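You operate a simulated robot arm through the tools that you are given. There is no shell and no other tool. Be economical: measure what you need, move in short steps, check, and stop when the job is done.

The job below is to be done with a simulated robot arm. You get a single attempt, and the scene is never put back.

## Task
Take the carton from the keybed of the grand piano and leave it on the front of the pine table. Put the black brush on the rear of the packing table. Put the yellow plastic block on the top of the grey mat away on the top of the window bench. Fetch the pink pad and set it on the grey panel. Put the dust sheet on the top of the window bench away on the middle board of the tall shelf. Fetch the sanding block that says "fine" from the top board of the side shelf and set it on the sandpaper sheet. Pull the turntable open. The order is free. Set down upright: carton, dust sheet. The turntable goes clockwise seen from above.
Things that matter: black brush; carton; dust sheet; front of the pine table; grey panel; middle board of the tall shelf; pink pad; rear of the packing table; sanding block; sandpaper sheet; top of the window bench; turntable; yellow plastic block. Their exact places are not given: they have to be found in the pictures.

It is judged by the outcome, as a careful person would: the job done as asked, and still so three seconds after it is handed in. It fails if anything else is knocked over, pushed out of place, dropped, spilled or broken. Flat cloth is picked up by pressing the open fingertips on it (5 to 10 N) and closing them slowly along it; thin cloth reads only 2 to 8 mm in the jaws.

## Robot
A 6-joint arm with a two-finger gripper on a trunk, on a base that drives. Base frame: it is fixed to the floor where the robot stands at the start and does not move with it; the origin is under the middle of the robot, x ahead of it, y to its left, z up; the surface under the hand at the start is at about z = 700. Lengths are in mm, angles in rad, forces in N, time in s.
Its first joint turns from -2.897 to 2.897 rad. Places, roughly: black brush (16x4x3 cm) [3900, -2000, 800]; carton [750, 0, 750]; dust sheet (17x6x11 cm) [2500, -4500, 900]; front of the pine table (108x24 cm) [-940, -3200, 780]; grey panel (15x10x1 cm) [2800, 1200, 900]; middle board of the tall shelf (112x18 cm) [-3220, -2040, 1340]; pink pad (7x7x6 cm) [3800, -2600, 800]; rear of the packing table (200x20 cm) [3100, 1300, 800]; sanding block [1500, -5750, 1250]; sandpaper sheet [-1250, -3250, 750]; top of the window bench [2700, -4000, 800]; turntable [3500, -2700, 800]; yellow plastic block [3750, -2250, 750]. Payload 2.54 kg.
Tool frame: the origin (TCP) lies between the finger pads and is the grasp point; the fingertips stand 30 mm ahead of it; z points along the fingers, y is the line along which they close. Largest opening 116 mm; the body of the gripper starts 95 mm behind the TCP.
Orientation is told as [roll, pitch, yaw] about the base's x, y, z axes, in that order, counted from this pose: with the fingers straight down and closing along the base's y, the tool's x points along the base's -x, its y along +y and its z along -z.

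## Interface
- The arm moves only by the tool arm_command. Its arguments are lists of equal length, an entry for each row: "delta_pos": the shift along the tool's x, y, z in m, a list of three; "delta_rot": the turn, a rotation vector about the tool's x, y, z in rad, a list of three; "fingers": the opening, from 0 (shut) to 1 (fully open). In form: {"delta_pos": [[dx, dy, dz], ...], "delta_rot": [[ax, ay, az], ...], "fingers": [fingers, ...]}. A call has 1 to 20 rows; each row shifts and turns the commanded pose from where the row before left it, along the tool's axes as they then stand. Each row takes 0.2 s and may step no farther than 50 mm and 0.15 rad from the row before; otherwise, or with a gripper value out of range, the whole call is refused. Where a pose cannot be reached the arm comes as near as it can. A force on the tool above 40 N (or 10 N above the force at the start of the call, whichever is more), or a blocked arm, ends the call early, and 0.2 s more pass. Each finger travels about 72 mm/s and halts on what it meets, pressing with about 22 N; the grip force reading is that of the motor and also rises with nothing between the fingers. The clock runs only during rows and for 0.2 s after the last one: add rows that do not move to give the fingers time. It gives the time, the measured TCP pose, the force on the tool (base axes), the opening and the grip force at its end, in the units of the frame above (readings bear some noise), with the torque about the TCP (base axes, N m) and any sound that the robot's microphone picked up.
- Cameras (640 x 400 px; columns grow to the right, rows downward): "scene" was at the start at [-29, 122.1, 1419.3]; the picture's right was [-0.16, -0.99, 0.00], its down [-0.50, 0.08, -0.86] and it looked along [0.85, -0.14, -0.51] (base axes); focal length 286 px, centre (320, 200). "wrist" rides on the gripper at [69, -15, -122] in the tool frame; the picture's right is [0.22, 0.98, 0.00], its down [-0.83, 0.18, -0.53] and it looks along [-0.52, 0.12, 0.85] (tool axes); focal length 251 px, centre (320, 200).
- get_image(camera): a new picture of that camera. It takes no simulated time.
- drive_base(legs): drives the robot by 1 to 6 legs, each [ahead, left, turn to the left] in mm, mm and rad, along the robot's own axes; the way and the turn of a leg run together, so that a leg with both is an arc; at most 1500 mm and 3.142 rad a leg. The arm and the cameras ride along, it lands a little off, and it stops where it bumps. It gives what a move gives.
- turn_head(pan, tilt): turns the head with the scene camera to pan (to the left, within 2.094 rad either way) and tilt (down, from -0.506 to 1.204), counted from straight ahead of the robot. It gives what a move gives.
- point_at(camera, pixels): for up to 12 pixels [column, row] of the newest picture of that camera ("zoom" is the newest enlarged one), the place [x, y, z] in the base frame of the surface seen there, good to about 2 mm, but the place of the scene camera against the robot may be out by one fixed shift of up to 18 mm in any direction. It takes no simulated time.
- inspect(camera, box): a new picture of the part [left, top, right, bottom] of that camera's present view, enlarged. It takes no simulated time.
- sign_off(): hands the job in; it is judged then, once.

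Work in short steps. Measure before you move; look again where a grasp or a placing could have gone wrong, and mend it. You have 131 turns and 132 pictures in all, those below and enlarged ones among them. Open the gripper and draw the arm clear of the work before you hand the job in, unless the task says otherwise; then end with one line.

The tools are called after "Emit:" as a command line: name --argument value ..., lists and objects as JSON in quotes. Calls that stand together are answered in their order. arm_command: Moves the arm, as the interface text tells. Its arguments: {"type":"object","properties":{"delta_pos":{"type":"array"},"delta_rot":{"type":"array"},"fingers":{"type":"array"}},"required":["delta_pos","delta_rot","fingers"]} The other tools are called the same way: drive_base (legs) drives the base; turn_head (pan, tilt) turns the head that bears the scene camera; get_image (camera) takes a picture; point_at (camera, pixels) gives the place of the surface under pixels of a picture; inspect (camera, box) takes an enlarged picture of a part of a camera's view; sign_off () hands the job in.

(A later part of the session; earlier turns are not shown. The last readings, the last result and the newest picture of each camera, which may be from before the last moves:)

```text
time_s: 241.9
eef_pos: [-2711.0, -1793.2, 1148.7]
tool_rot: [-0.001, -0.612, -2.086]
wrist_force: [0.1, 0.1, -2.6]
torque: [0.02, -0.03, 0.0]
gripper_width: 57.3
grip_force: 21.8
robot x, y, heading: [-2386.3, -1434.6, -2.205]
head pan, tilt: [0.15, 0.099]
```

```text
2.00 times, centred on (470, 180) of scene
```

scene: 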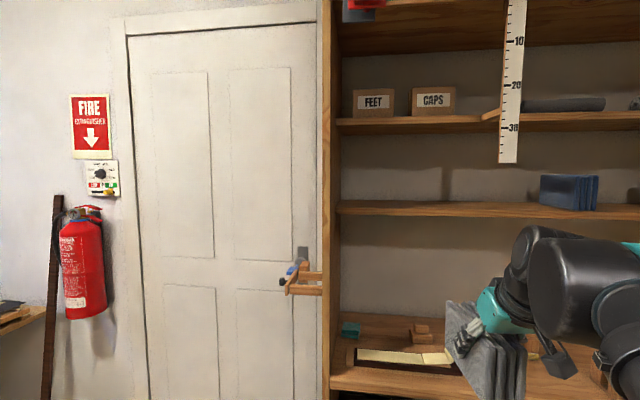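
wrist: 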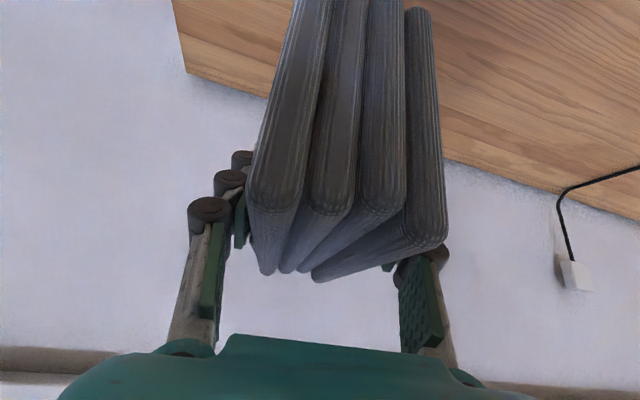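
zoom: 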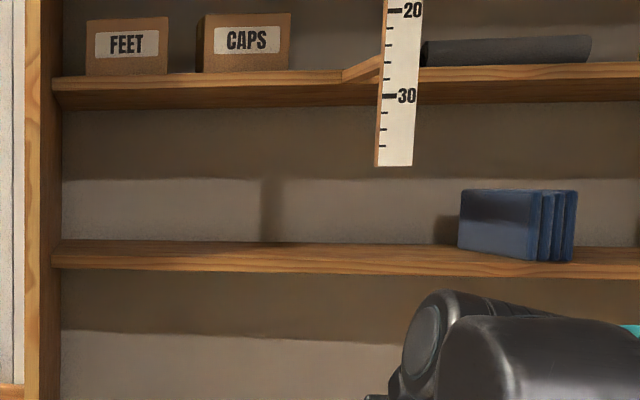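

I refine with points on the board's top in the enlarged picture.

Emit:
point_at --camera "zoom" --pixels '[[120, 254], [120, 244], [250, 258], [250, 246], [380, 262], [380, 250], [395, 155], [250, 99], [70, 252], [465, 240], [250, 220], [45, 240]]'

```text
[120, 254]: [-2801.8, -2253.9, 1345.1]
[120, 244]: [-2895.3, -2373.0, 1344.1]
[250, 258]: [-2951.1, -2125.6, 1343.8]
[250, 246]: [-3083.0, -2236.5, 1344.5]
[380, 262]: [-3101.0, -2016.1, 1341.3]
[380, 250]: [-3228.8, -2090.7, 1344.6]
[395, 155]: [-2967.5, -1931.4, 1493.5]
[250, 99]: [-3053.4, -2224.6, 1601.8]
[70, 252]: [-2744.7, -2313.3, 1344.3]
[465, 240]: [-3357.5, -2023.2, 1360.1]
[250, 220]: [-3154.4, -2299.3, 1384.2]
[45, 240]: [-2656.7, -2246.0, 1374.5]
```

Board front line n=0, wall ~258, left panel u≈-195, tape u≈215–260, upper board ~1585. I'll aim at u≈10, raise the sheet, align yaw and drive 290 mm closer.

Emit:
arm_command --delta_pos '[[-0.023, 0, -0.0328], [-0.023, 0, -0.0328], [-0.023, 0, -0.0328], [-0.023, 0, -0.0328], [-0.023, 0, -0.0328], [-0.023, 0, -0.0328], [-0.023, 0, -0.0328], [0, 0, 0]]' --delta_rot '[[0, 0, 0], [0, 0, 0], [0, 0, 0], [0, 0, 0], [0, 0, 0], [0, 0, 0], [0.0625, 0, 0.0893], [0, 0, 0]]' --fingers '[0.1, 0.1, 0.1, 0.1, 0.1, 0.1, 0.1, 0.1]'

Emit:
drive_base --legs '[[285, 67, 0]]'

Emit:
turn_head --pan -0.1 --tilt 0.05

Emit:
get_image --camera "scene"

Emit:
get_image --camera "wrist"

```text
time_s: 243.7
eef_pos: [-2710.7, -1792.0, 1428.4]
tool_rot: [0.003, -0.61, -2.196]
wrist_force: [0.2, 0.2, -3.4]
torque: [0.03, -0.02, -0.01]
gripper_width: 57.3
grip_force: 22.1
robot x, y, heading: [-2380.6, -1433.8, -2.207]
head pan, tilt: [0.15, 0.099]
```

```text
time_s: 245.8
eef_pos: [-2829.0, -2064.1, 1429.6]
tool_rot: [0.001, -0.61, -2.194]
wrist_force: [1.1, -0.1, -3.5]
torque: [0.05, -0.03, 0.01]
gripper_width: 57.5
grip_force: 21.7
robot x, y, heading: [-2498.3, -1704.1, -2.206]
head pan, tilt: [0.15, 0.099]
```

```text
time_s: 246.5
eef_pos: [-2827.2, -2063.9, 1428.9]
tool_rot: [0.0, -0.61, -2.193]
wrist_force: [0.8, 0.4, -3.5]
torque: [0.03, -0.02, 0.0]
gripper_width: 57.5
grip_force: 21.6
robot x, y, heading: [-2499.4, -1702.9, -2.202]
head pan, tilt: [-0.099, 0.051]
```

```text
71 pictures are left
```

scene: 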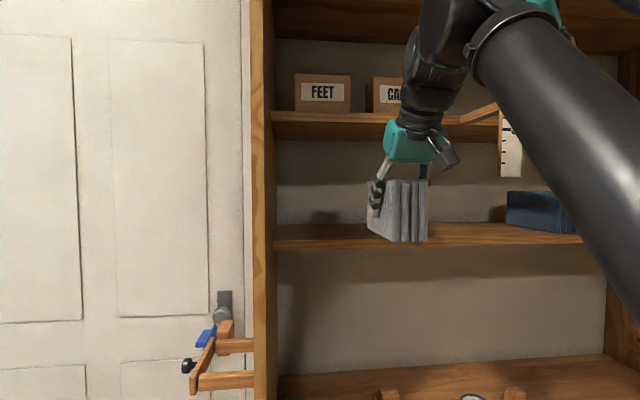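

```text
70 pictures are left
```

wrist: 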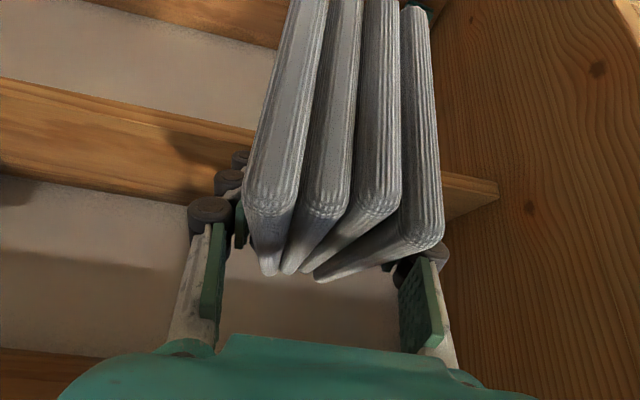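

The wrist camera sees the middle board; I measure it there for accuracy.

Emit:
point_at --camera "wrist" --pixels '[[60, 105], [60, 150], [60, 170], [120, 120], [210, 150], [470, 205], [480, 185], [100, 230], [300, 330], [20, 40], [560, 250], [270, 100]]'

Emit:
point_at --camera "scene" --pixels '[[320, 238], [340, 232], [460, 230], [330, 134], [398, 220], [300, 225], [480, 225], [510, 150], [395, 140], [412, 95]]'

```text
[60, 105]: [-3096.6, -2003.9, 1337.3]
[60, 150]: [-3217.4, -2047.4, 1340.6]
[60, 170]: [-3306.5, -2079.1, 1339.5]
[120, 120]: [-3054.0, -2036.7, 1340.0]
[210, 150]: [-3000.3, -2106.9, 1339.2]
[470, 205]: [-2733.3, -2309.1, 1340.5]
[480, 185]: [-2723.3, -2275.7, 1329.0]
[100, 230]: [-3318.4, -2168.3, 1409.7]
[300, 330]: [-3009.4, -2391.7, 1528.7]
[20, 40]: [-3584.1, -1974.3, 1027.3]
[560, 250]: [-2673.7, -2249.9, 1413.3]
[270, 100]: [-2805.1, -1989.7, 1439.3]
```

```text
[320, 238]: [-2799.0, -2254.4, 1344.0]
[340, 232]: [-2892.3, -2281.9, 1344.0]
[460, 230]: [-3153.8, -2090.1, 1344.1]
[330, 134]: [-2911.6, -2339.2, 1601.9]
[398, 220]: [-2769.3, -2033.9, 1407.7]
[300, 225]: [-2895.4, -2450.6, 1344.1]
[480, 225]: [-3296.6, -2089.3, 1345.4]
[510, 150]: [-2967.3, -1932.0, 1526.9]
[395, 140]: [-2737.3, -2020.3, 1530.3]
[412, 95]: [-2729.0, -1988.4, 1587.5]
```

True board z=1340, front edge n≈-15, depth ≥240; upper board underside ≈1598. I move the sheet straight forward 186 mm at 20 mm clearance.

Emit:
arm_command --delta_pos '[[-0.0254, 0, 0.0178], [-0.0254, 0, 0.0178], [-0.0254, 0, 0.0178], [-0.0254, 0, 0.0178], [-0.0254, 0, 0.0178], [-0.0254, 0, 0.0178], [0, 0, 0]]' --delta_rot '[[0, 0, 0], [0, 0, 0], [0, 0, 0], [0, 0, 0], [0, 0, 0], [0, 0, 0], [0, 0, 0]]' --fingers '[0.1, 0.1, 0.1, 0.1, 0.1, 0.1, 0.1]'

Emit:
get_image --camera "scene"

Emit:
get_image --camera "wrist"

```text
time_s: 248.1
eef_pos: [-2935.1, -2216.4, 1428.0]
tool_rot: [0.001, -0.612, -2.193]
wrist_force: [0.3, 0.3, -3.8]
torque: [0.03, -0.05, -0.02]
gripper_width: 57.7
grip_force: 22.5
robot x, y, heading: [-2498.3, -1703.4, -2.204]
head pan, tilt: [-0.099, 0.051]
```

```text
69 pictures are left
```

scene: 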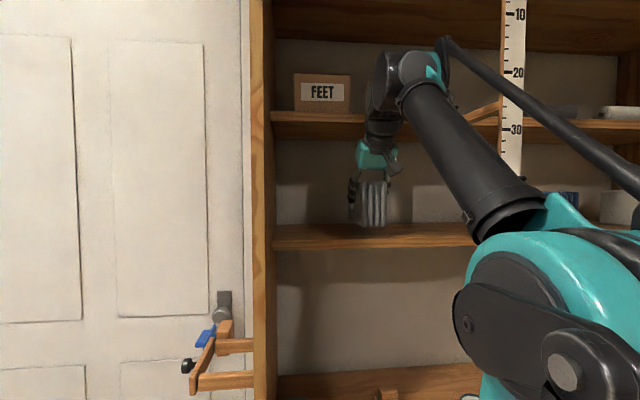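

```text
68 pictures are left
```

wrist: 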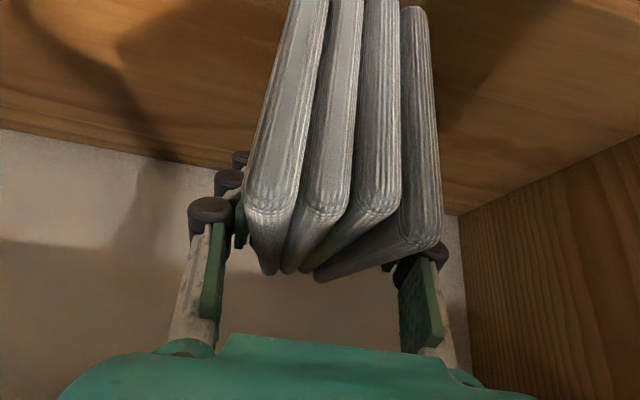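

No contact forces. I lower and creep to contact.

Emit:
arm_command --delta_pos '[[0.0052, 0, 0.0074], [0.0052, 0, 0.0074], [0.0023, 0, 0.0033], [0.0023, 0, 0.0033], [0.0012, 0, 0.0016], [0, 0, 0]]' --delta_rot '[[0, 0, 0], [0, 0, 0], [0, 0, 0], [0, 0, 0], [0, 0, 0], [0, 0, 0]]' --fingers '[0.1, 0.1, 0.1, 0.1, 0.1, 0.1]'

Emit:
inspect --camera "scene" --box '[270, 130, 470, 255]'

```text
time_s: 249.5
eef_pos: [-2936.0, -2214.1, 1400.6]
tool_rot: [-0.001, -0.612, -2.194]
wrist_force: [0.2, -4.4, 25.8]
torque: [-0.51, 0.2, -0.12]
gripper_width: 57.8
grip_force: 22.1
robot x, y, heading: [-2501.4, -1700.8, -2.203]
head pan, tilt: [-0.099, 0.051]
```

```text
3.20 times, centred on (370, 192) of scene
```

zoom: 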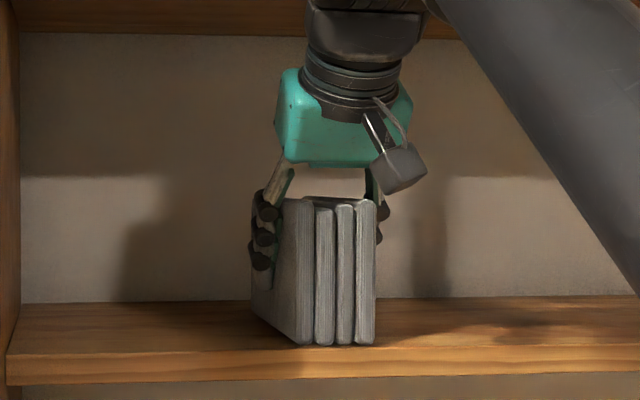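

The sheet stands on the board (contact 26 N). I relieve, open, and withdraw straight backwards.

Emit:
arm_command --delta_pos '[[-0.0014, 0, -0.002], [0, 0, 0], [0, 0, 0], [0.0164, 0, -0.0115], [0.0246, 0, -0.0172], [0.0328, 0, -0.023], [0.0328, 0, -0.023], [0.0328, 0, -0.023], [0.0328, 0, -0.023], [0.0328, 0, -0.023], [0.0328, 0, -0.023], [0.0328, 0, -0.023]]' --delta_rot '[[0, 0, 0], [0, 0, 0], [0, 0, 0], [0, 0, 0], [0, 0, 0], [0, 0, 0], [0, 0, 0], [0, 0, 0], [0, 0, 0], [0, 0, 0], [0, 0, 0], [0, 0, 0]]' --fingers '[0.4, 0.7, 0.8, 0.8, 0.8, 0.8, 0.8, 0.8, 0.8, 0.8, 0.8, 0.8]'

Emit:
get_image --camera "scene"

```text
time_s: 252.3
eef_pos: [-2666.0, -1974.7, 1391.3]
tool_rot: [0.014, -0.532, -1.548]
wrist_force: [0.7, -0.4, 1.1]
torque: [0.07, -0.01, 0.01]
gripper_width: 93.0
grip_force: 0.0
out of reach, approached as far as the arm can: row 12
robot x, y, heading: [-2495.8, -1704.2, -2.212]
head pan, tilt: [-0.099, 0.051]
stopped in row 12: the arm was blocked; the commanded pose is now the measured one
```

```text
66 pictures are left
```

scene: 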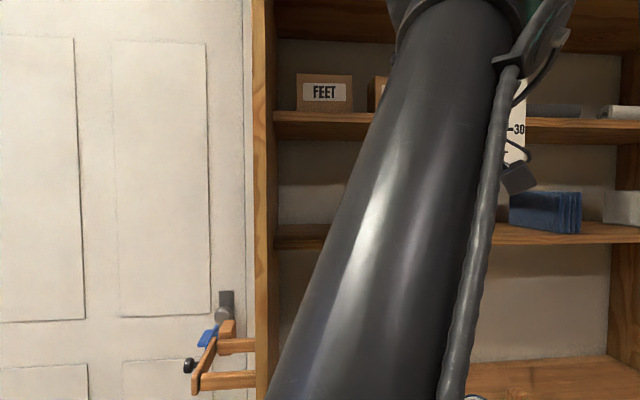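

The last row twisted the arm near its inner limit (yaw now -1.55). I back the base off 300 mm and look at the result.

Emit:
drive_base --legs '[[-320, 0, 0]]'

Emit:
turn_head --pan 0.25 --tilt 0.1

Emit:
get_image --camera "scene"

Emit:
get_image --camera "wrist"

```text
time_s: 254.4
eef_pos: [-2479.8, -1720.3, 1393.0]
tool_rot: [0.014, -0.533, -1.555]
wrist_force: [-0.4, -0.1, -0.2]
torque: [-0.01, 0.0, -0.01]
gripper_width: 92.8
grip_force: 0.0
robot x, y, heading: [-2317.2, -1450.3, -2.212]
head pan, tilt: [-0.099, 0.051]
```

```text
time_s: 255.3
eef_pos: [-2480.6, -1719.8, 1391.9]
tool_rot: [0.013, -0.531, -1.553]
wrist_force: [-0.1, 0.1, 0.7]
torque: [-0.02, 0.02, 0.0]
gripper_width: 92.6
grip_force: 0.1
robot x, y, heading: [-2312.3, -1450.7, -2.204]
head pan, tilt: [0.25, 0.099]
```

```text
65 pictures are left
```

scene: 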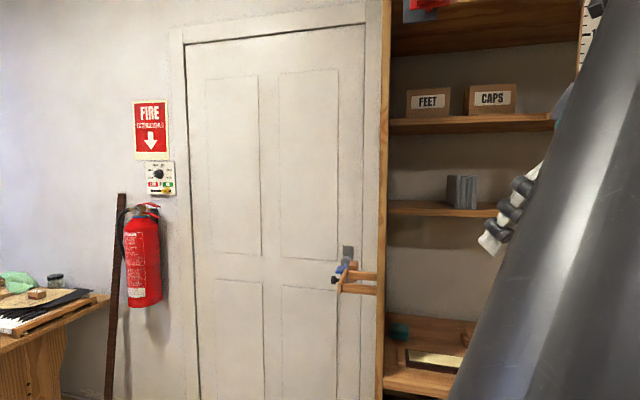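

```text
64 pictures are left
```

wrist: 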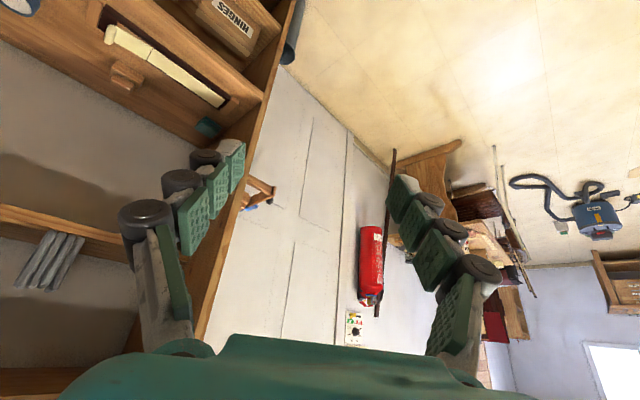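

Dust sheet stands upright on the middle board. I bring the arm back to a neutral, vertical pose ahead of the robot.

Emit:
arm_command --delta_pos '[[-0.0297, -0.0263, 0.0175], [-0.0297, -0.0263, 0.0175], [-0.0297, -0.0263, 0.0175], [0, 0, 0], [0, 0, 0], [0, 0, 0], [0, 0, 0], [0, 0, 0], [0, 0, 0], [0, 0, 0], [0, 0, 0], [0, 0, 0], [0, 0, 0.04], [0, 0, 0.04], [0, 0, 0.04], [0, 0, 0.04]]' --delta_rot '[[0, 0, 0], [0, 0, 0], [0, 0, 0], [0, 0.133, 0], [0, 0.133, 0], [0, 0.133, 0], [0, 0.133, 0], [0, 0, 0.13], [0, 0, 0.13], [0, 0, 0.13], [0, 0, 0.13], [0, 0, 0.13], [0, 0, 0], [0, 0, 0], [0, 0, 0], [0, 0, 0]]' --fingers '[0.8, 0.8, 0.8, 0.8, 0.8, 0.8, 0.8, 0.8, 0.8, 0.8, 0.8, 0.8, 0.8, 0.8, 0.8, 0.8]'

Emit:
drive_base --legs '[[0, 0, 1.58]]'

```text
time_s: 258.7
eef_pos: [-2555.8, -1826.9, 1229.7]
tool_rot: [0.01, 0.006, -2.198]
wrist_force: [0.4, 0.0, -0.1]
torque: [-0.02, 0.0, -0.01]
gripper_width: 92.8
grip_force: 0.0
robot x, y, heading: [-2312.1, -1447.0, -2.204]
head pan, tilt: [0.25, 0.099]
```

```text
time_s: 262.9
eef_pos: [-1930.8, -1686.3, 1229.6]
tool_rot: [0.01, 0.008, -0.611]
wrist_force: [0.5, 0.6, -0.4]
torque: [0.0, 0.01, 0.0]
gripper_width: 92.9
grip_force: 0.0
robot x, y, heading: [-2312.5, -1447.3, -0.622]
head pan, tilt: [0.25, 0.099]
```

Now the long drive east to the table with block, brush, pad and turntable, along the same corridor.

Emit:
drive_base --legs '[[814, 87, 0], [602, 431, 0], [821, 675, 0], [1069, 742, 0], [907, 281, 0], [480, 280, 0]]'

Emit:
turn_head --pan 0.35 --tilt 0.55

Emit:
get_image --camera "scene"

```text
time_s: 289.4
eef_pos: [3340.7, -2285.2, 1230.8]
tool_rot: [0.009, 0.008, -0.567]
wrist_force: [0.0, -0.3, -0.3]
torque: [0.01, -0.03, -0.01]
gripper_width: 92.7
grip_force: 0.0
robot x, y, heading: [2949.2, -2063.0, -0.578]
head pan, tilt: [0.25, 0.099]
```

```text
time_s: 290.3
eef_pos: [3340.7, -2283.9, 1230.1]
tool_rot: [0.011, 0.007, -0.569]
wrist_force: [-0.1, 0.4, 0.0]
torque: [-0.03, 0.02, 0.01]
gripper_width: 92.9
grip_force: 0.0
robot x, y, heading: [2950.5, -2061.9, -0.572]
head pan, tilt: [0.351, 0.55]
```

```text
63 pictures are left
```

scene: 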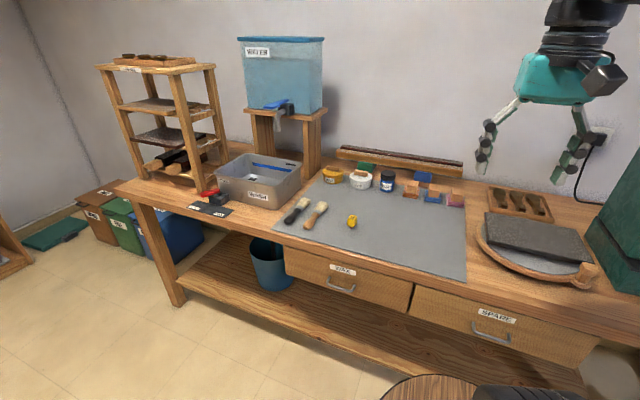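

Mat with yellow block (352,221), black brush (297,210), pads (410–455,195), turntable (530,245) with a knob at (592,272). I enlarge these.

Emit:
inspect --camera "scene" --box '[260, 150, 480, 290]'

Emit:
inspect --camera "scene" --box '[440, 160, 640, 310]'

```text
2.86 times, centred on (370, 220) of scene
```

zoom: 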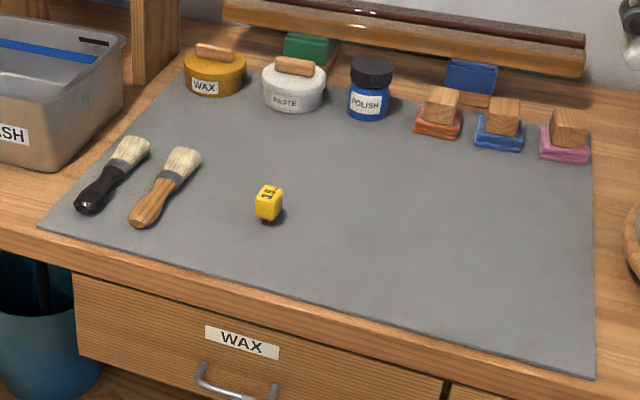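

```text
2.67 times, centred on (540, 235) of scene
```

zoom: 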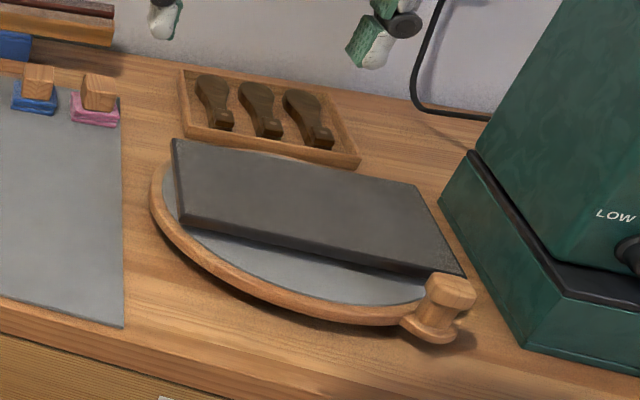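

I measure the turntable: rim, knob, slab corners.

Emit:
point_at --camera "zoom" --pixels '[[450, 285], [430, 318], [455, 330], [180, 150], [410, 190], [460, 272], [185, 222], [155, 200], [260, 300], [330, 320], [130, 320], [470, 155]]'

Emit:
point_at --camera "scene" --pixels '[[297, 210], [291, 219], [303, 203], [352, 216], [352, 224], [458, 192], [455, 203], [350, 240], [466, 275], [275, 230], [430, 195], [320, 207]]'

```text
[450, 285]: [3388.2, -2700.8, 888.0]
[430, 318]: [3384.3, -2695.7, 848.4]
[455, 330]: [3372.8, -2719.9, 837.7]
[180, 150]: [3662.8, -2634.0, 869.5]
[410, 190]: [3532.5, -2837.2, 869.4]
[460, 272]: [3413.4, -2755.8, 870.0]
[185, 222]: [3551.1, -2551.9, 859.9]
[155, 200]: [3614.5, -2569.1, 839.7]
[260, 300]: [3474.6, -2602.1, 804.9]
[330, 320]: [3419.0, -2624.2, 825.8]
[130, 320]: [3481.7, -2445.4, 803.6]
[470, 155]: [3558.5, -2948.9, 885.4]
```

```text
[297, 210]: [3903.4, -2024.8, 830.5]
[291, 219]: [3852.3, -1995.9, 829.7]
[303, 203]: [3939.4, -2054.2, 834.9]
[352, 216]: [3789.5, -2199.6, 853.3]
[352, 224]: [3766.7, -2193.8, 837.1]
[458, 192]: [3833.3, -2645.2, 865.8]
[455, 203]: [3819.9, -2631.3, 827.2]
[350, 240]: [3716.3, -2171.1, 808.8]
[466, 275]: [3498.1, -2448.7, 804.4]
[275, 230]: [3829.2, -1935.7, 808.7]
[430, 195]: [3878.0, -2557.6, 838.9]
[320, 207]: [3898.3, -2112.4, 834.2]
```

Turntable centre ≈(3540,-2695), knob at ≈(3385,-2703, top 888), so clockwise moves it toward +y. I bring the hand above the knob with yaw 0 and look with the wrist camera.

Emit:
arm_command --delta_pos '[[-0.0292, -0.0366, 0], [-0.0292, -0.0366, 0], [-0.0292, -0.0366, 0], [-0.0292, -0.0366, 0], [-0.0292, -0.0366, 0], [-0.0292, -0.0366, 0], [-0.0292, -0.0366, 0], [-0.0292, -0.0366, 0], [-0.0292, -0.0366, 0], [0, 0, 0], [0, 0, 0], [0, 0, 0], [0, 0, 0], [0, 0, 0.03], [0, 0, 0.03], [0, 0, 0.03], [0, 0, 0]]' --delta_rot '[[0, 0, 0], [0, 0, 0], [0, 0, 0], [0, 0, 0], [0, 0, 0], [0, 0, 0], [0, 0, 0], [0, 0, 0], [0, 0, 0], [0, 0, -0.142], [0, 0, -0.142], [0, 0, -0.142], [0, 0, -0.142], [0, 0, 0], [0, 0, 0], [0, 0, 0], [0, 0, 0]]' --fingers '[0.7, 0.7, 0.7, 0.7, 0.7, 0.7, 0.7, 0.7, 0.7, 0.7, 0.7, 0.7, 0.7, 0.7, 0.7, 0.7, 0.7]'

Emit:
get_image --camera "wrist"

Emit:
turn_head --pan -0.1 --tilt 0.55

Emit:
get_image --camera "scene"

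```text
time_s: 293.9
eef_pos: [3387.5, -2702.0, 1135.6]
tool_rot: [0.012, 0.001, 0.003]
wrist_force: [-1.2, 0.4, -0.3]
torque: [-0.01, -0.01, 0.01]
gripper_width: 81.1
grip_force: 0.0
robot x, y, heading: [2951.4, -2059.8, -0.575]
head pan, tilt: [0.351, 0.55]
```

```text
60 pictures are left
```

wrist: 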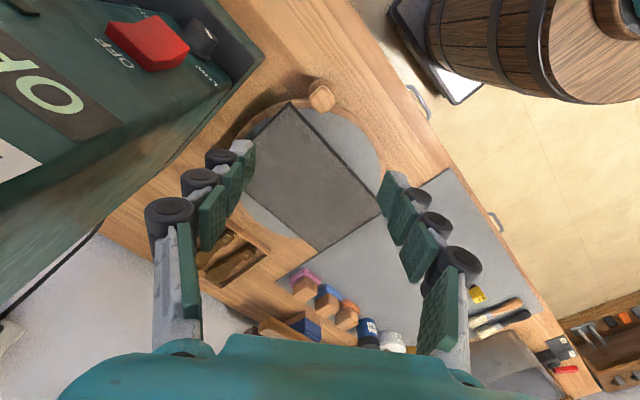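

```text
time_s: 294.8
eef_pos: [3386.2, -2700.6, 1135.5]
tool_rot: [0.012, -0.001, 0.002]
wrist_force: [0.0, 0.2, 0.8]
torque: [0.01, 0.0, 0.0]
gripper_width: 81.2
grip_force: 0.1
robot x, y, heading: [2948.3, -2062.2, -0.582]
head pan, tilt: [-0.099, 0.55]
```

```text
59 pictures are left
```

scene: 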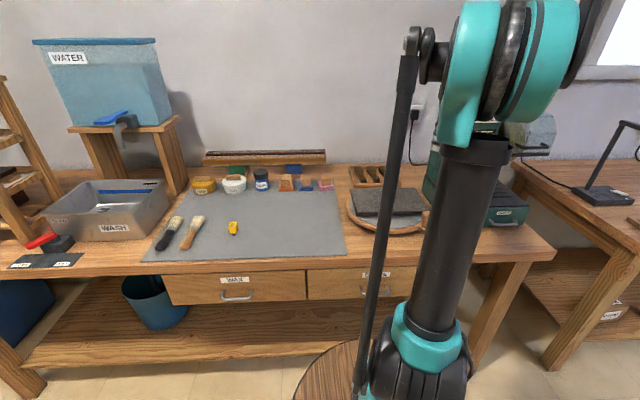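

I measure the knob, disk rim and machine's near edge with the wrist camera.

Emit:
point_at --camera "wrist" --pixels '[[321, 88], [321, 100], [312, 95], [332, 98], [262, 60], [230, 95], [178, 160], [380, 155], [290, 105], [318, 247], [245, 75], [240, 190]]'

Emit:
inspect --camera "wrist" --box '[200, 40, 420, 180]'

```text
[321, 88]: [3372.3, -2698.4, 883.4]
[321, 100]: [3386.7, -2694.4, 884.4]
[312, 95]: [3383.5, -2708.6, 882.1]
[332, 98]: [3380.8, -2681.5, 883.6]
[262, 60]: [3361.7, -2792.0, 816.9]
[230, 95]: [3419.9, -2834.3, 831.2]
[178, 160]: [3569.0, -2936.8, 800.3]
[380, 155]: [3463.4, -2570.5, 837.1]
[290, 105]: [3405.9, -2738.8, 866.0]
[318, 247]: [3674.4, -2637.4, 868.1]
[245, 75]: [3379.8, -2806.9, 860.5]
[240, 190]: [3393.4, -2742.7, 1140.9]
```

```text
2.86 times, centred on (310, 110) of wrist
```

zoom: 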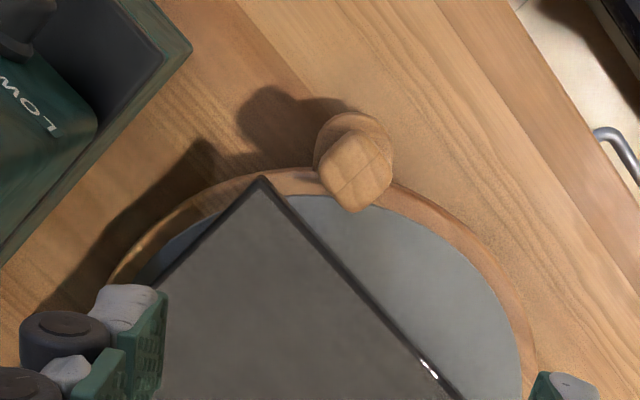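

Knob centre ≈(3381,-2695). I narrow the fingers to 60 mm, correct 6 mm, descend to z≈876 and close on the knob.

Emit:
arm_command --delta_pos '[[0.006, 0.006, 0.02], [0, 0, 0.04], [0, 0, 0.04], [0, 0, 0.04], [0, 0, 0.04], [0, 0, 0.04], [0, 0, 0.03], [0, 0, 0.01], [0, 0, 0], [0, 0, 0], [0, 0, 0]]' --delta_rot '[[0, 0, 0], [0, 0, 0], [0, 0, 0], [0, 0, 0], [0, 0, 0], [0, 0, 0], [0, 0, 0], [0, 0, 0], [0, 0, 0], [0, 0, 0], [0, 0, 0]]' --fingers '[0.52, 0.52, 0.52, 0.52, 0.52, 0.52, 0.52, 0.52, 0.3, 0.1, 0.1]'

Emit:
get_image --camera "wrist"

```text
time_s: 297.2
eef_pos: [3379.4, -2693.7, 874.1]
tool_rot: [0.012, -0.001, 0.001]
wrist_force: [-1.0, -0.2, -4.1]
torque: [-0.03, 0.03, -0.08]
gripper_width: 35.7
grip_force: 45.1
robot x, y, heading: [2946.4, -2063.6, -0.577]
head pan, tilt: [-0.099, 0.55]
```

```text
57 pictures are left
```

wrist: 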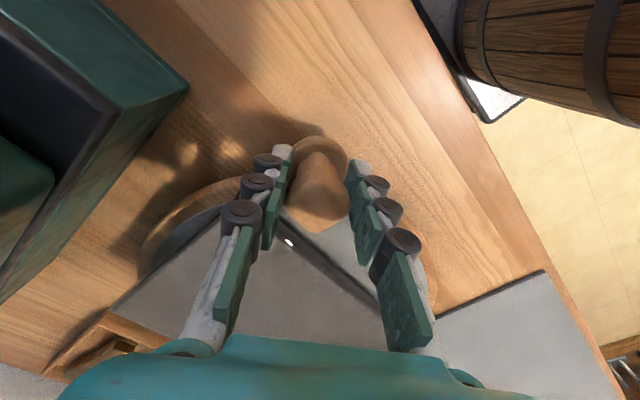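

Knob gripped (35.7 mm). I pull along the arc (r≈160) clockwise, 6 rows of 0.12 rad first, and check forces.

Emit:
arm_command --delta_pos '[[-0.0012, 0.0191, 0], [-0.0012, 0.0191, 0], [-0.0012, 0.0191, 0], [-0.0012, 0.0191, 0], [-0.0012, 0.0191, 0], [-0.0012, 0.0191, 0]]' --delta_rot '[[0, 0, 0.12], [0, 0, 0.12], [0, 0, 0.12], [0, 0, 0.12], [0, 0, 0.12], [0, 0, 0.12]]' --fingers '[0.1, 0.1, 0.1, 0.1, 0.1, 0.1]'

Emit:
get_image --camera "wrist"

```text
time_s: 298.1
eef_pos: [3392.1, -2629.8, 875.8]
tool_rot: [0.011, 0.009, -0.423]
wrist_force: [-2.2, 0.9, -5.0]
torque: [-0.2, -0.2, 0.09]
gripper_width: 35.2
grip_force: 44.6
robot x, y, heading: [2945.8, -2065.6, -0.579]
head pan, tilt: [-0.099, 0.55]
stopped in row 4: the force on the tool passed its limit at 42 N (the readings are from after the stop); the commanded pose is now the measured one
```

```text
56 pictures are left
```

wrist: 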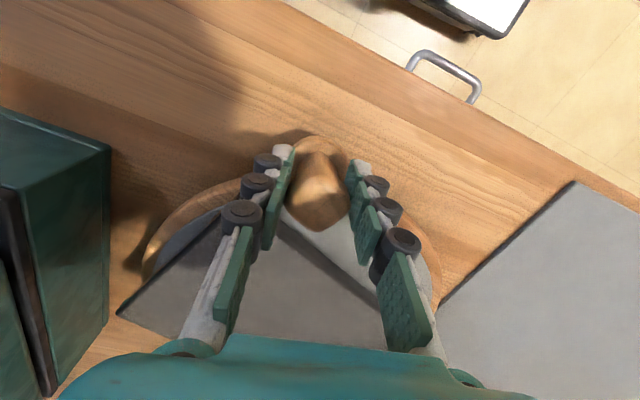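

It turned 0.42 rad and followed the arc well; the stop was likely from speed. I continue with smaller steps.

Emit:
arm_command --delta_pos '[[-0.0003, 0.0096, 0], [-0.0003, 0.0096, 0], [-0.0003, 0.0096, 0], [-0.0003, 0.0096, 0], [-0.0003, 0.0096, 0], [-0.0003, 0.0096, 0], [-0.0003, 0.0096, 0], [-0.0003, 0.0096, 0], [-0.0003, 0.0096, 0], [-0.0003, 0.0096, 0]]' --delta_rot '[[0, 0, 0.06], [0, 0, 0.06], [0, 0, 0.06], [0, 0, 0.06], [0, 0, 0.06], [0, 0, 0.06], [0, 0, 0.06], [0, 0, 0.06], [0, 0, 0.06], [0, 0, 0.06]]' --fingers '[0.1, 0.1, 0.1, 0.1, 0.1, 0.1, 0.1, 0.1, 0.1, 0.1]'

Emit:
get_image --camera "wrist"

```text
time_s: 298.9
eef_pos: [3401.0, -2607.5, 874.9]
tool_rot: [0.01, 0.013, -0.574]
wrist_force: [-0.3, -1.1, -7.6]
torque: [0.09, -0.06, -0.22]
gripper_width: 35.5
grip_force: 45.0
robot x, y, heading: [2950.1, -2060.5, -0.582]
head pan, tilt: [-0.099, 0.55]
stopped in row 3: the force on the tool passed its limit at 44 N (the readings are from after the stop); the commanded pose is now the measured one
```

```text
55 pictures are left
```

wrist: 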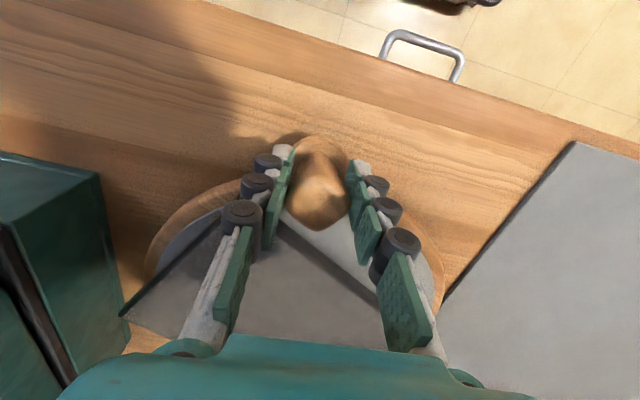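

Progress is 0.57 rad. Force built up with step speed; I try half-speed steps (0.03 rad) over 20 rows.

Emit:
arm_command --delta_pos '[[-0.0001, 0.0048, 0], [-0.0001, 0.0048, 0], [-0.0001, 0.0048, 0], [-0.0001, 0.0048, 0], [-0.0001, 0.0048, 0], [-0.0001, 0.0048, 0], [-0.0001, 0.0048, 0], [-0.0001, 0.0048, 0], [-0.0001, 0.0048, 0], [-0.0001, 0.0048, 0], [-0.0001, 0.0048, 0], [-0.0001, 0.0048, 0], [-0.0001, 0.0048, 0], [-0.0001, 0.0048, 0], [-0.0001, 0.0048, 0], [-0.0001, 0.0048, 0], [-0.0001, 0.0048, 0], [-0.0001, 0.0048, 0], [-0.0001, 0.0048, 0], [-0.0001, 0.0048, 0]]' --delta_rot '[[0, 0, 0.03], [0, 0, 0.03], [0, 0, 0.03], [0, 0, 0.03], [0, 0, 0.03], [0, 0, 0.03], [0, 0, 0.03], [0, 0, 0.03], [0, 0, 0.03], [0, 0, 0.03], [0, 0, 0.03], [0, 0, 0.03], [0, 0, 0.03], [0, 0, 0.03], [0, 0, 0.03], [0, 0, 0.03], [0, 0, 0.03], [0, 0, 0.03], [0, 0, 0.03], [0, 0, 0.03]]' --fingers '[0.1, 0.1, 0.1, 0.1, 0.1, 0.1, 0.1, 0.1, 0.1, 0.1, 0.1, 0.1, 0.1, 0.1, 0.1, 0.1, 0.1, 0.1, 0.1, 0.1]'

Emit:
get_image --camera "scene"

```text
time_s: 300.2
eef_pos: [3414.5, -2585.7, 875.5]
tool_rot: [0.005, 0.017, -0.735]
wrist_force: [-0.7, -1.4, -0.2]
torque: [0.09, -0.14, -0.26]
gripper_width: 35.2
grip_force: 45.2
robot x, y, heading: [2947.1, -2059.9, -0.578]
head pan, tilt: [-0.099, 0.55]
stopped in row 6: the force on the tool passed its limit at 42 N (the readings are from after the stop); the commanded pose is now the measured one
```

```text
54 pictures are left
```

scene: 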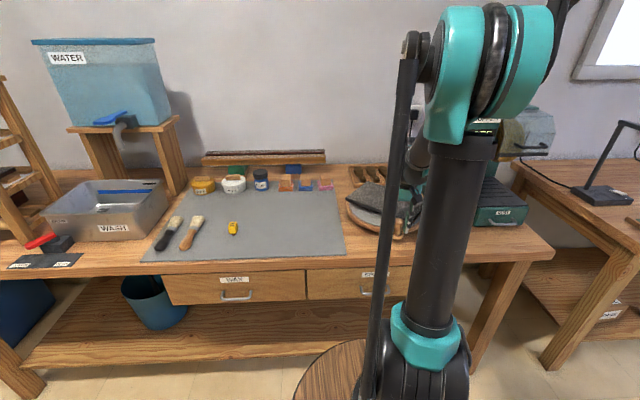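

Each stop comes after ~25 mm irrespective of speed, so the arc model is off: the measured path fits R≈185 with its tangent ~6° outward of tool y. I use that in two calls.

Emit:
arm_command --delta_pos '[[0.0009, 0.0099, 0], [0.0009, 0.0099, 0], [0.0009, 0.0099, 0], [0.0009, 0.0099, 0], [0.0009, 0.0099, 0], [0.0009, 0.0099, 0], [0.0009, 0.0099, 0], [0.0009, 0.0099, 0]]' --delta_rot '[[0, 0, 0.054], [0, 0, 0.054], [0, 0, 0.054], [0, 0, 0.054], [0, 0, 0.054], [0, 0, 0.054], [0, 0, 0.054], [0, 0, 0.054]]' --fingers '[0.1, 0.1, 0.1, 0.1, 0.1, 0.1, 0.1, 0.1]'

Emit:
get_image --camera "wrist"

```text
time_s: 301.7
eef_pos: [3460.9, -2544.3, 874.8]
tool_rot: [-0.001, 0.015, -1.075]
wrist_force: [3.6, -5.7, -12.8]
torque: [0.08, 0.03, -0.09]
gripper_width: 35.7
grip_force: 45.2
robot x, y, heading: [2951.2, -2062.2, -0.578]
head pan, tilt: [-0.099, 0.55]
stopped in row 7: the force on the tool passed its limit at 41 N (the readings are from after the stop); the commanded pose is now the measured one
```

```text
53 pictures are left
```

wrist: 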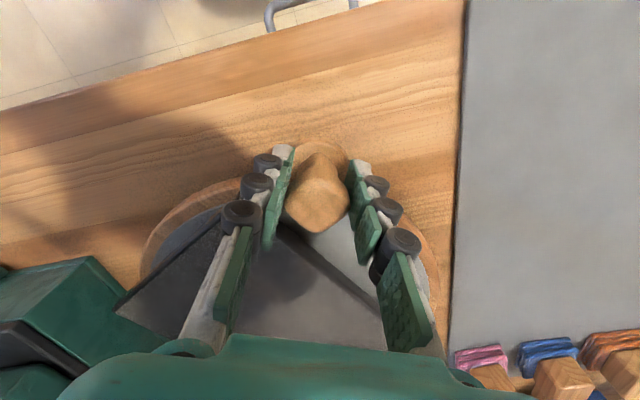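

A circle fit gives centre (3545,-2687), R=165, now 1.075 rad. I continue with that exact model.

Emit:
arm_command --delta_pos '[[0.0001, 0.01, 0], [0.0001, 0.01, 0], [0.0001, 0.01, 0], [0.0001, 0.01, 0], [0.0001, 0.01, 0], [0.0001, 0.01, 0], [0.0001, 0.01, 0], [0.0001, 0.01, 0]]' --delta_rot '[[0, 0, 0.0606], [0, 0, 0.0606], [0, 0, 0.0606], [0, 0, 0.0606], [0, 0, 0.0606], [0, 0, 0.0606], [0, 0, 0.0606], [0, 0, 0.0606]]' --fingers '[0.1, 0.1, 0.1, 0.1, 0.1, 0.1, 0.1, 0.1]'

Emit:
arm_command --delta_pos '[[0, 0.01, 0], [0, 0.01, 0], [0, 0.01, 0], [0, 0.01, 0]]' --delta_rot '[[0, 0, 0.0606], [0, 0, 0.0606], [0, 0, 0.0606], [0, 0, 0.0606]]' --fingers '[0.1, 0.1, 0.1, 0.1]'

Emit:
get_image --camera "wrist"

```text
time_s: 303.7
eef_pos: [3538.5, -2520.9, 875.4]
tool_rot: [-0.009, 0.015, -1.56]
wrist_force: [1.2, -2.8, -17.8]
torque: [0.11, -0.12, 0.16]
gripper_width: 35.9
grip_force: 44.5
robot x, y, heading: [2946.1, -2063.1, -0.578]
head pan, tilt: [-0.099, 0.55]
stopped in row 8: the force on the tool passed its limit at 41 N (the readings are from after the stop); the commanded pose is now the measured one
```

```text
time_s: 304.0
eef_pos: [3538.5, -2521.3, 875.1]
tool_rot: [-0.015, 0.012, -1.602]
wrist_force: [-6.3, -1.8, 0.4]
torque: [0.26, -0.02, -0.4]
gripper_width: 35.6
grip_force: 45.1
robot x, y, heading: [2951.5, -2066.4, -0.575]
head pan, tilt: [-0.099, 0.55]
stopped in row 1: the force on the tool passed its limit at 53 N (the readings are from after the stop); the commanded pose is now the measured one
```

```text
52 pictures are left
```

wrist: 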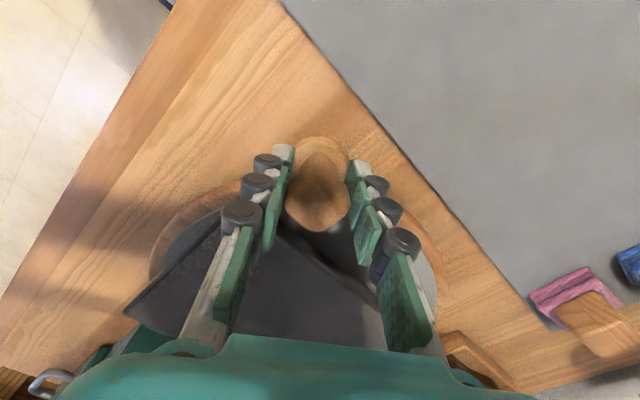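

At ~1.56 rad (90°) it halts hard: the turntable is at its end stop. I release and rise.

Emit:
arm_command --delta_pos '[[0, 0, 0], [0, 0, 0], [0, 0, 0], [0, 0, -0.03], [0, 0, -0.05], [0, 0, -0.05], [0, 0, -0.05], [0, 0, -0.05], [0, 0, -0.05]]' --delta_rot '[[0, 0, 0], [0, 0, 0], [0, 0, 0], [0, 0, 0], [0, 0, 0], [0, 0, 0], [0, 0, 0], [0, 0, 0], [0, 0, 0]]' --fingers '[0.35, 0.52, 0.52, 0.52, 0.52, 0.52, 0.7, 0.8, 0.9]'

Emit:
get_image --camera "scene"

Emit:
get_image --camera "wrist"

```text
time_s: 306.0
eef_pos: [3542.0, -2524.5, 1155.8]
tool_rot: [-0.014, 0.015, -1.604]
wrist_force: [0.3, -0.1, -0.3]
torque: [0.01, 0.0, 0.01]
gripper_width: 104.7
grip_force: 0.1
robot x, y, heading: [2951.1, -2065.0, -0.579]
head pan, tilt: [-0.099, 0.55]
```

```text
51 pictures are left
```

scene: 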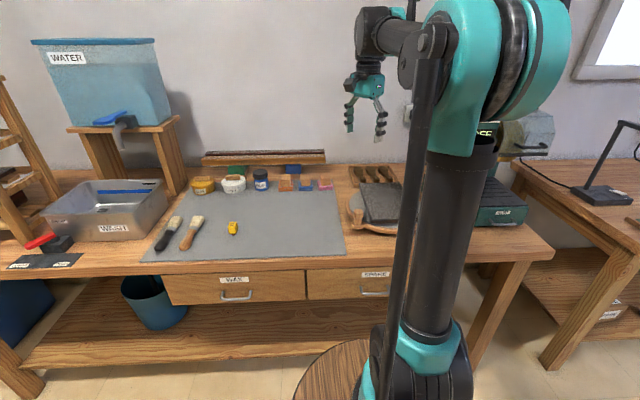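

```text
50 pictures are left
```

wrist: 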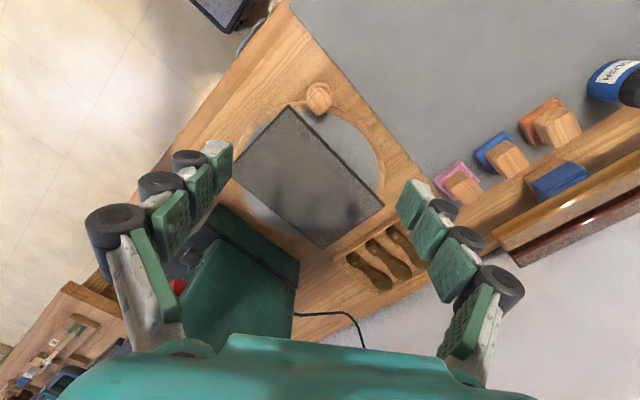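

The turntable is open. Next the yellow block at ≈(3785,-2197): I rotate to yaw ≈-0.58 and move above it.

Emit:
arm_command --delta_pos '[[0, 0, 0], [0, 0, 0], [0, 0, 0], [0, 0, 0], [0, 0, 0], [0, 0, 0], [0, 0, 0], [-0.0027, 0.0452, 0], [-0.0027, 0.0452, 0], [-0.0027, 0.0452, 0], [-0.0027, 0.0452, 0], [-0.0027, 0.0452, 0], [-0.0027, 0.0452, 0], [-0.0027, 0.0452, 0], [-0.0027, 0.0452, 0], [-0.0027, 0.0452, 0], [0, 0, 0.04], [0, 0, 0.04], [0, 0, 0.04], [0, 0, 0]]' --delta_rot '[[0, 0, -0.146], [0, 0, -0.146], [0, 0, -0.146], [0, 0, -0.146], [0, 0, -0.146], [0, 0, -0.146], [0, 0, -0.146], [0, 0, 0], [0, 0, 0], [0, 0, 0], [0, 0, 0], [0, 0, 0], [0, 0, 0], [0, 0, 0], [0, 0, 0], [0, 0, 0], [0, 0, 0], [0, 0, 0], [0, 0, 0], [0, 0, 0]]' --fingers '[0.7, 0.7, 0.7, 0.7, 0.7, 0.7, 0.7, 0.7, 0.7, 0.7, 0.7, 0.7, 0.7, 0.7, 0.7, 0.7, 0.7, 0.7, 0.7, 0.7]'

Emit:
get_image --camera "wrist"

```text
time_s: 310.2
eef_pos: [3786.3, -2194.4, 1034.8]
tool_rot: [0.004, 0.018, -0.58]
wrist_force: [-0.6, -0.5, -1.0]
torque: [0.01, 0.01, 0.02]
gripper_width: 81.2
grip_force: 0.0
robot x, y, heading: [2947.6, -2065.4, -0.578]
head pan, tilt: [-0.099, 0.55]
```

```text
49 pictures are left
```

wrist: 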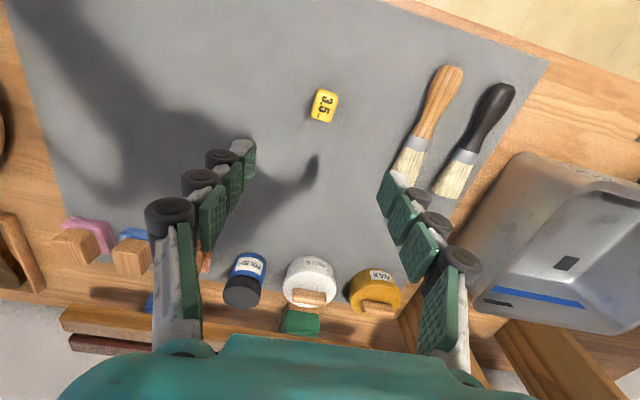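

I measure the yellow block's corners and also the black brush from this view.

Emit:
inspect --camera "wrist" --box '[270, 60, 380, 150]'

Emit:
point_at --camera "wrist" --pixels '[[324, 92], [336, 98], [312, 114], [328, 119], [322, 104], [505, 92], [470, 140], [455, 185], [450, 85], [490, 110]]'

```text
4.44 times, centred on (325, 105) of wrist
```

zoom: 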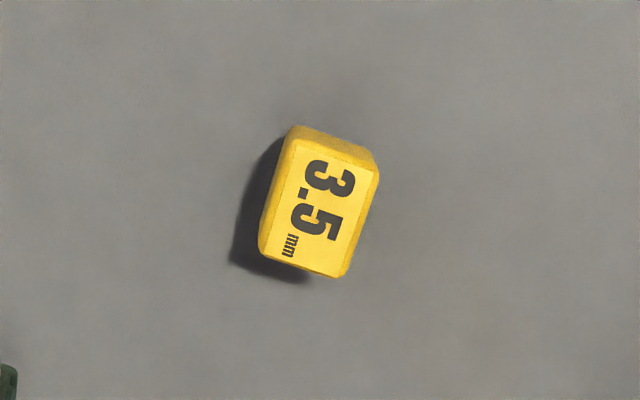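

```text
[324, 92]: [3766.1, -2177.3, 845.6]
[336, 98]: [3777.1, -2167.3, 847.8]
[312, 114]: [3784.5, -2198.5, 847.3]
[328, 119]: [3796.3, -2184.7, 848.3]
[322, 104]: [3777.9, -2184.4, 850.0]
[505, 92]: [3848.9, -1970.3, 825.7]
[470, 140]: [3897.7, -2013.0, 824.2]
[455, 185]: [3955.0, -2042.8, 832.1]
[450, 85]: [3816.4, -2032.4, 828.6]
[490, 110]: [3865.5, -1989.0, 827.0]
```

Yellow block centre ≈(3781,-2183), top 848, ~22×32. I align (yaw -0.71), descend to z≈842 and grip across its short side.

Emit:
arm_command --delta_pos '[[0.0107, 0.0066, 0], [0, 0, 0.04], [0, 0, 0.04], [0, 0, 0.04], [0, 0, 0.04], [0, 0, 0.025], [0, 0, 0.008], [0, 0, 0], [0, 0, 0], [0, 0, 0], [0, 0, 0], [0, 0, 0], [0, 0, -0.02], [0, 0, -0.02], [0, 0, -0.03], [0, 0, -0.03]]' --delta_rot '[[0, 0, 0.13], [0, 0, 0], [0, 0, 0], [0, 0, 0], [0, 0, 0], [0, 0, 0], [0, 0, 0], [0, 0, 0], [0, 0, 0], [0, 0, 0], [0, 0, 0], [0, 0, 0], [0, 0, 0], [0, 0, 0], [0, 0, 0], [0, 0, 0]]' --fingers '[0.5, 0.5, 0.5, 0.5, 0.5, 0.5, 0.5, 0.5, 0.3, 0.15, 0, 0, 0, 0, 0, 0]'

Emit:
get_image --camera "wrist"

```text
time_s: 313.6
eef_pos: [3779.0, -2182.6, 942.7]
tool_rot: [0.0, 0.021, -0.709]
wrist_force: [-0.3, -0.2, -0.4]
torque: [0.01, 0.01, -0.03]
gripper_width: 24.2
grip_force: 22.2
robot x, y, heading: [2949.9, -2063.2, -0.577]
head pan, tilt: [-0.099, 0.55]
```

```text
47 pictures are left
```

wrist: 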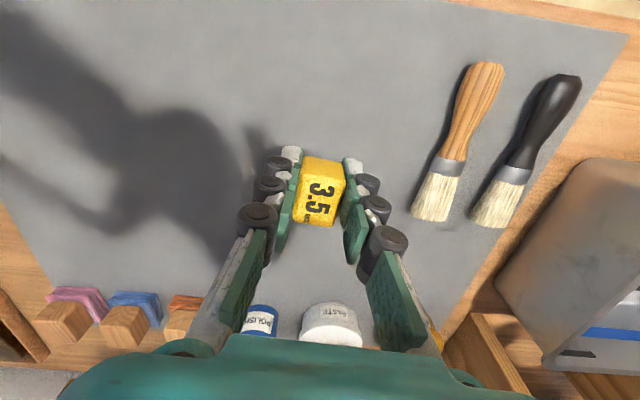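

Yellow block held (24 mm). I raise, retract and drive to the window bench's middle.

Emit:
arm_command --delta_pos '[[0, 0, -0.05], [0, 0, -0.05], [0, 0, -0.05], [0, 0, -0.05], [0.0262, -0.0389, 0], [0.0262, -0.0389, 0], [0.0262, -0.0389, 0], [0.0262, -0.0389, 0], [0.0262, -0.0389, 0], [0.0262, -0.0389, 0], [0.0262, -0.0389, 0], [0.0262, -0.0389, 0], [0.0262, -0.0389, 0], [0.0262, -0.0389, 0]]' --delta_rot '[[0, 0, 0], [0, 0, 0], [0, 0, 0], [0, 0, 0], [0, 0, 0], [0, 0, 0], [0, 0, 0], [0, 0, 0], [0, 0, 0], [0, 0, 0], [0, 0, 0], [0, 0, 0], [0, 0, 0], [0, 0, 0]]' --fingers '[0, 0, 0, 0, 0, 0, 0, 0, 0, 0, 0, 0, 0, 0]'

Emit:
drive_base --legs '[[-181, -638, 0], [101, -888, 0], [202, -93, 0]]'

Emit:
turn_head --pan -0.1 --tilt 0.5

Emit:
get_image --camera "scene"

Emit:
get_image --camera "wrist"

```text
time_s: 316.6
eef_pos: [3330.9, -2309.2, 1147.7]
tool_rot: [-0.001, 0.022, -0.71]
wrist_force: [0.0, -0.7, -0.7]
torque: [0.01, 0.03, 0.03]
gripper_width: 24.2
grip_force: 21.3
robot x, y, heading: [2951.7, -2061.1, -0.577]
head pan, tilt: [-0.099, 0.55]
```

```text
time_s: 326.0
eef_pos: [2559.1, -3732.5, 1147.3]
tool_rot: [0.001, 0.022, -0.696]
wrist_force: [0.1, -0.5, 0.2]
torque: [0.0, 0.01, -0.02]
gripper_width: 24.2
grip_force: 21.8
robot x, y, heading: [2172.0, -3495.0, -0.568]
head pan, tilt: [-0.099, 0.55]
```

```text
time_s: 326.6
eef_pos: [2558.4, -3732.8, 1147.1]
tool_rot: [0.001, 0.022, -0.696]
wrist_force: [-0.3, 0.1, 0.1]
torque: [0.02, -0.01, 0.0]
gripper_width: 24.5
grip_force: 21.6
robot x, y, heading: [2174.6, -3497.0, -0.563]
head pan, tilt: [-0.099, 0.499]
```

```text
46 pictures are left
```

scene: 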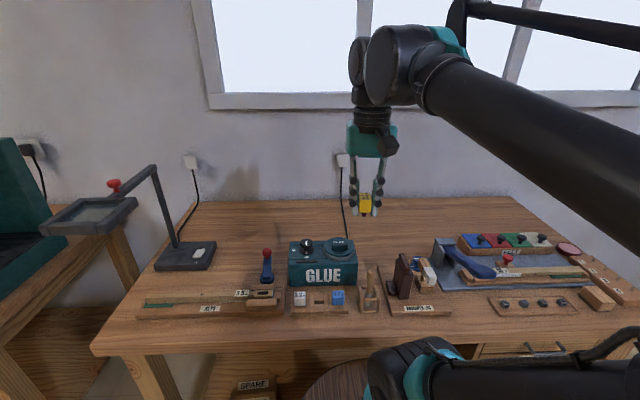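

```text
45 pictures are left
```

wrist: 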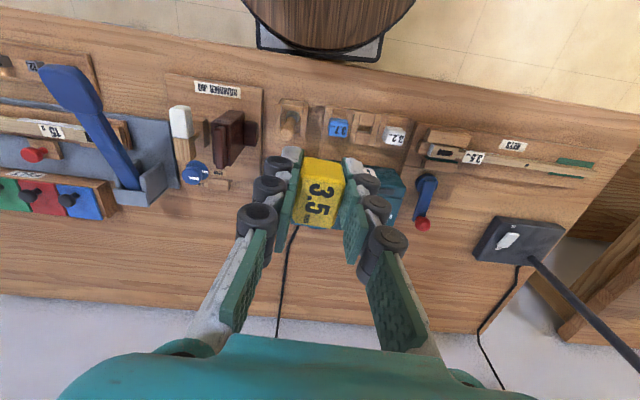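

Free area at scene (400,230) right of the glue pot. I measure.

Emit:
point_at --camera "scene" --pixels '[[400, 225], [390, 240], [420, 220], [352, 260], [400, 258], [440, 245], [345, 225], [365, 205]]'

Emit:
point_at --camera "wrist" --pixels '[[230, 250], [200, 240], [180, 215], [318, 190], [260, 215]]'

```text
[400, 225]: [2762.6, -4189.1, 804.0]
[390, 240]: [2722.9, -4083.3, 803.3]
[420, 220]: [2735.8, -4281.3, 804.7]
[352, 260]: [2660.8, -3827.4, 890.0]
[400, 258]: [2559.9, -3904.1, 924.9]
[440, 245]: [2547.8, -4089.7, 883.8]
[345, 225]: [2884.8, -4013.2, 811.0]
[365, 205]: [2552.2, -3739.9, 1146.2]
```

```text
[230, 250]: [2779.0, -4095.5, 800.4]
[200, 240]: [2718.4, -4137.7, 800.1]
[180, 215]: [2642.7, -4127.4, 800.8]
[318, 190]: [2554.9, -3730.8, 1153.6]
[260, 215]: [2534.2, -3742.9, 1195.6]
```

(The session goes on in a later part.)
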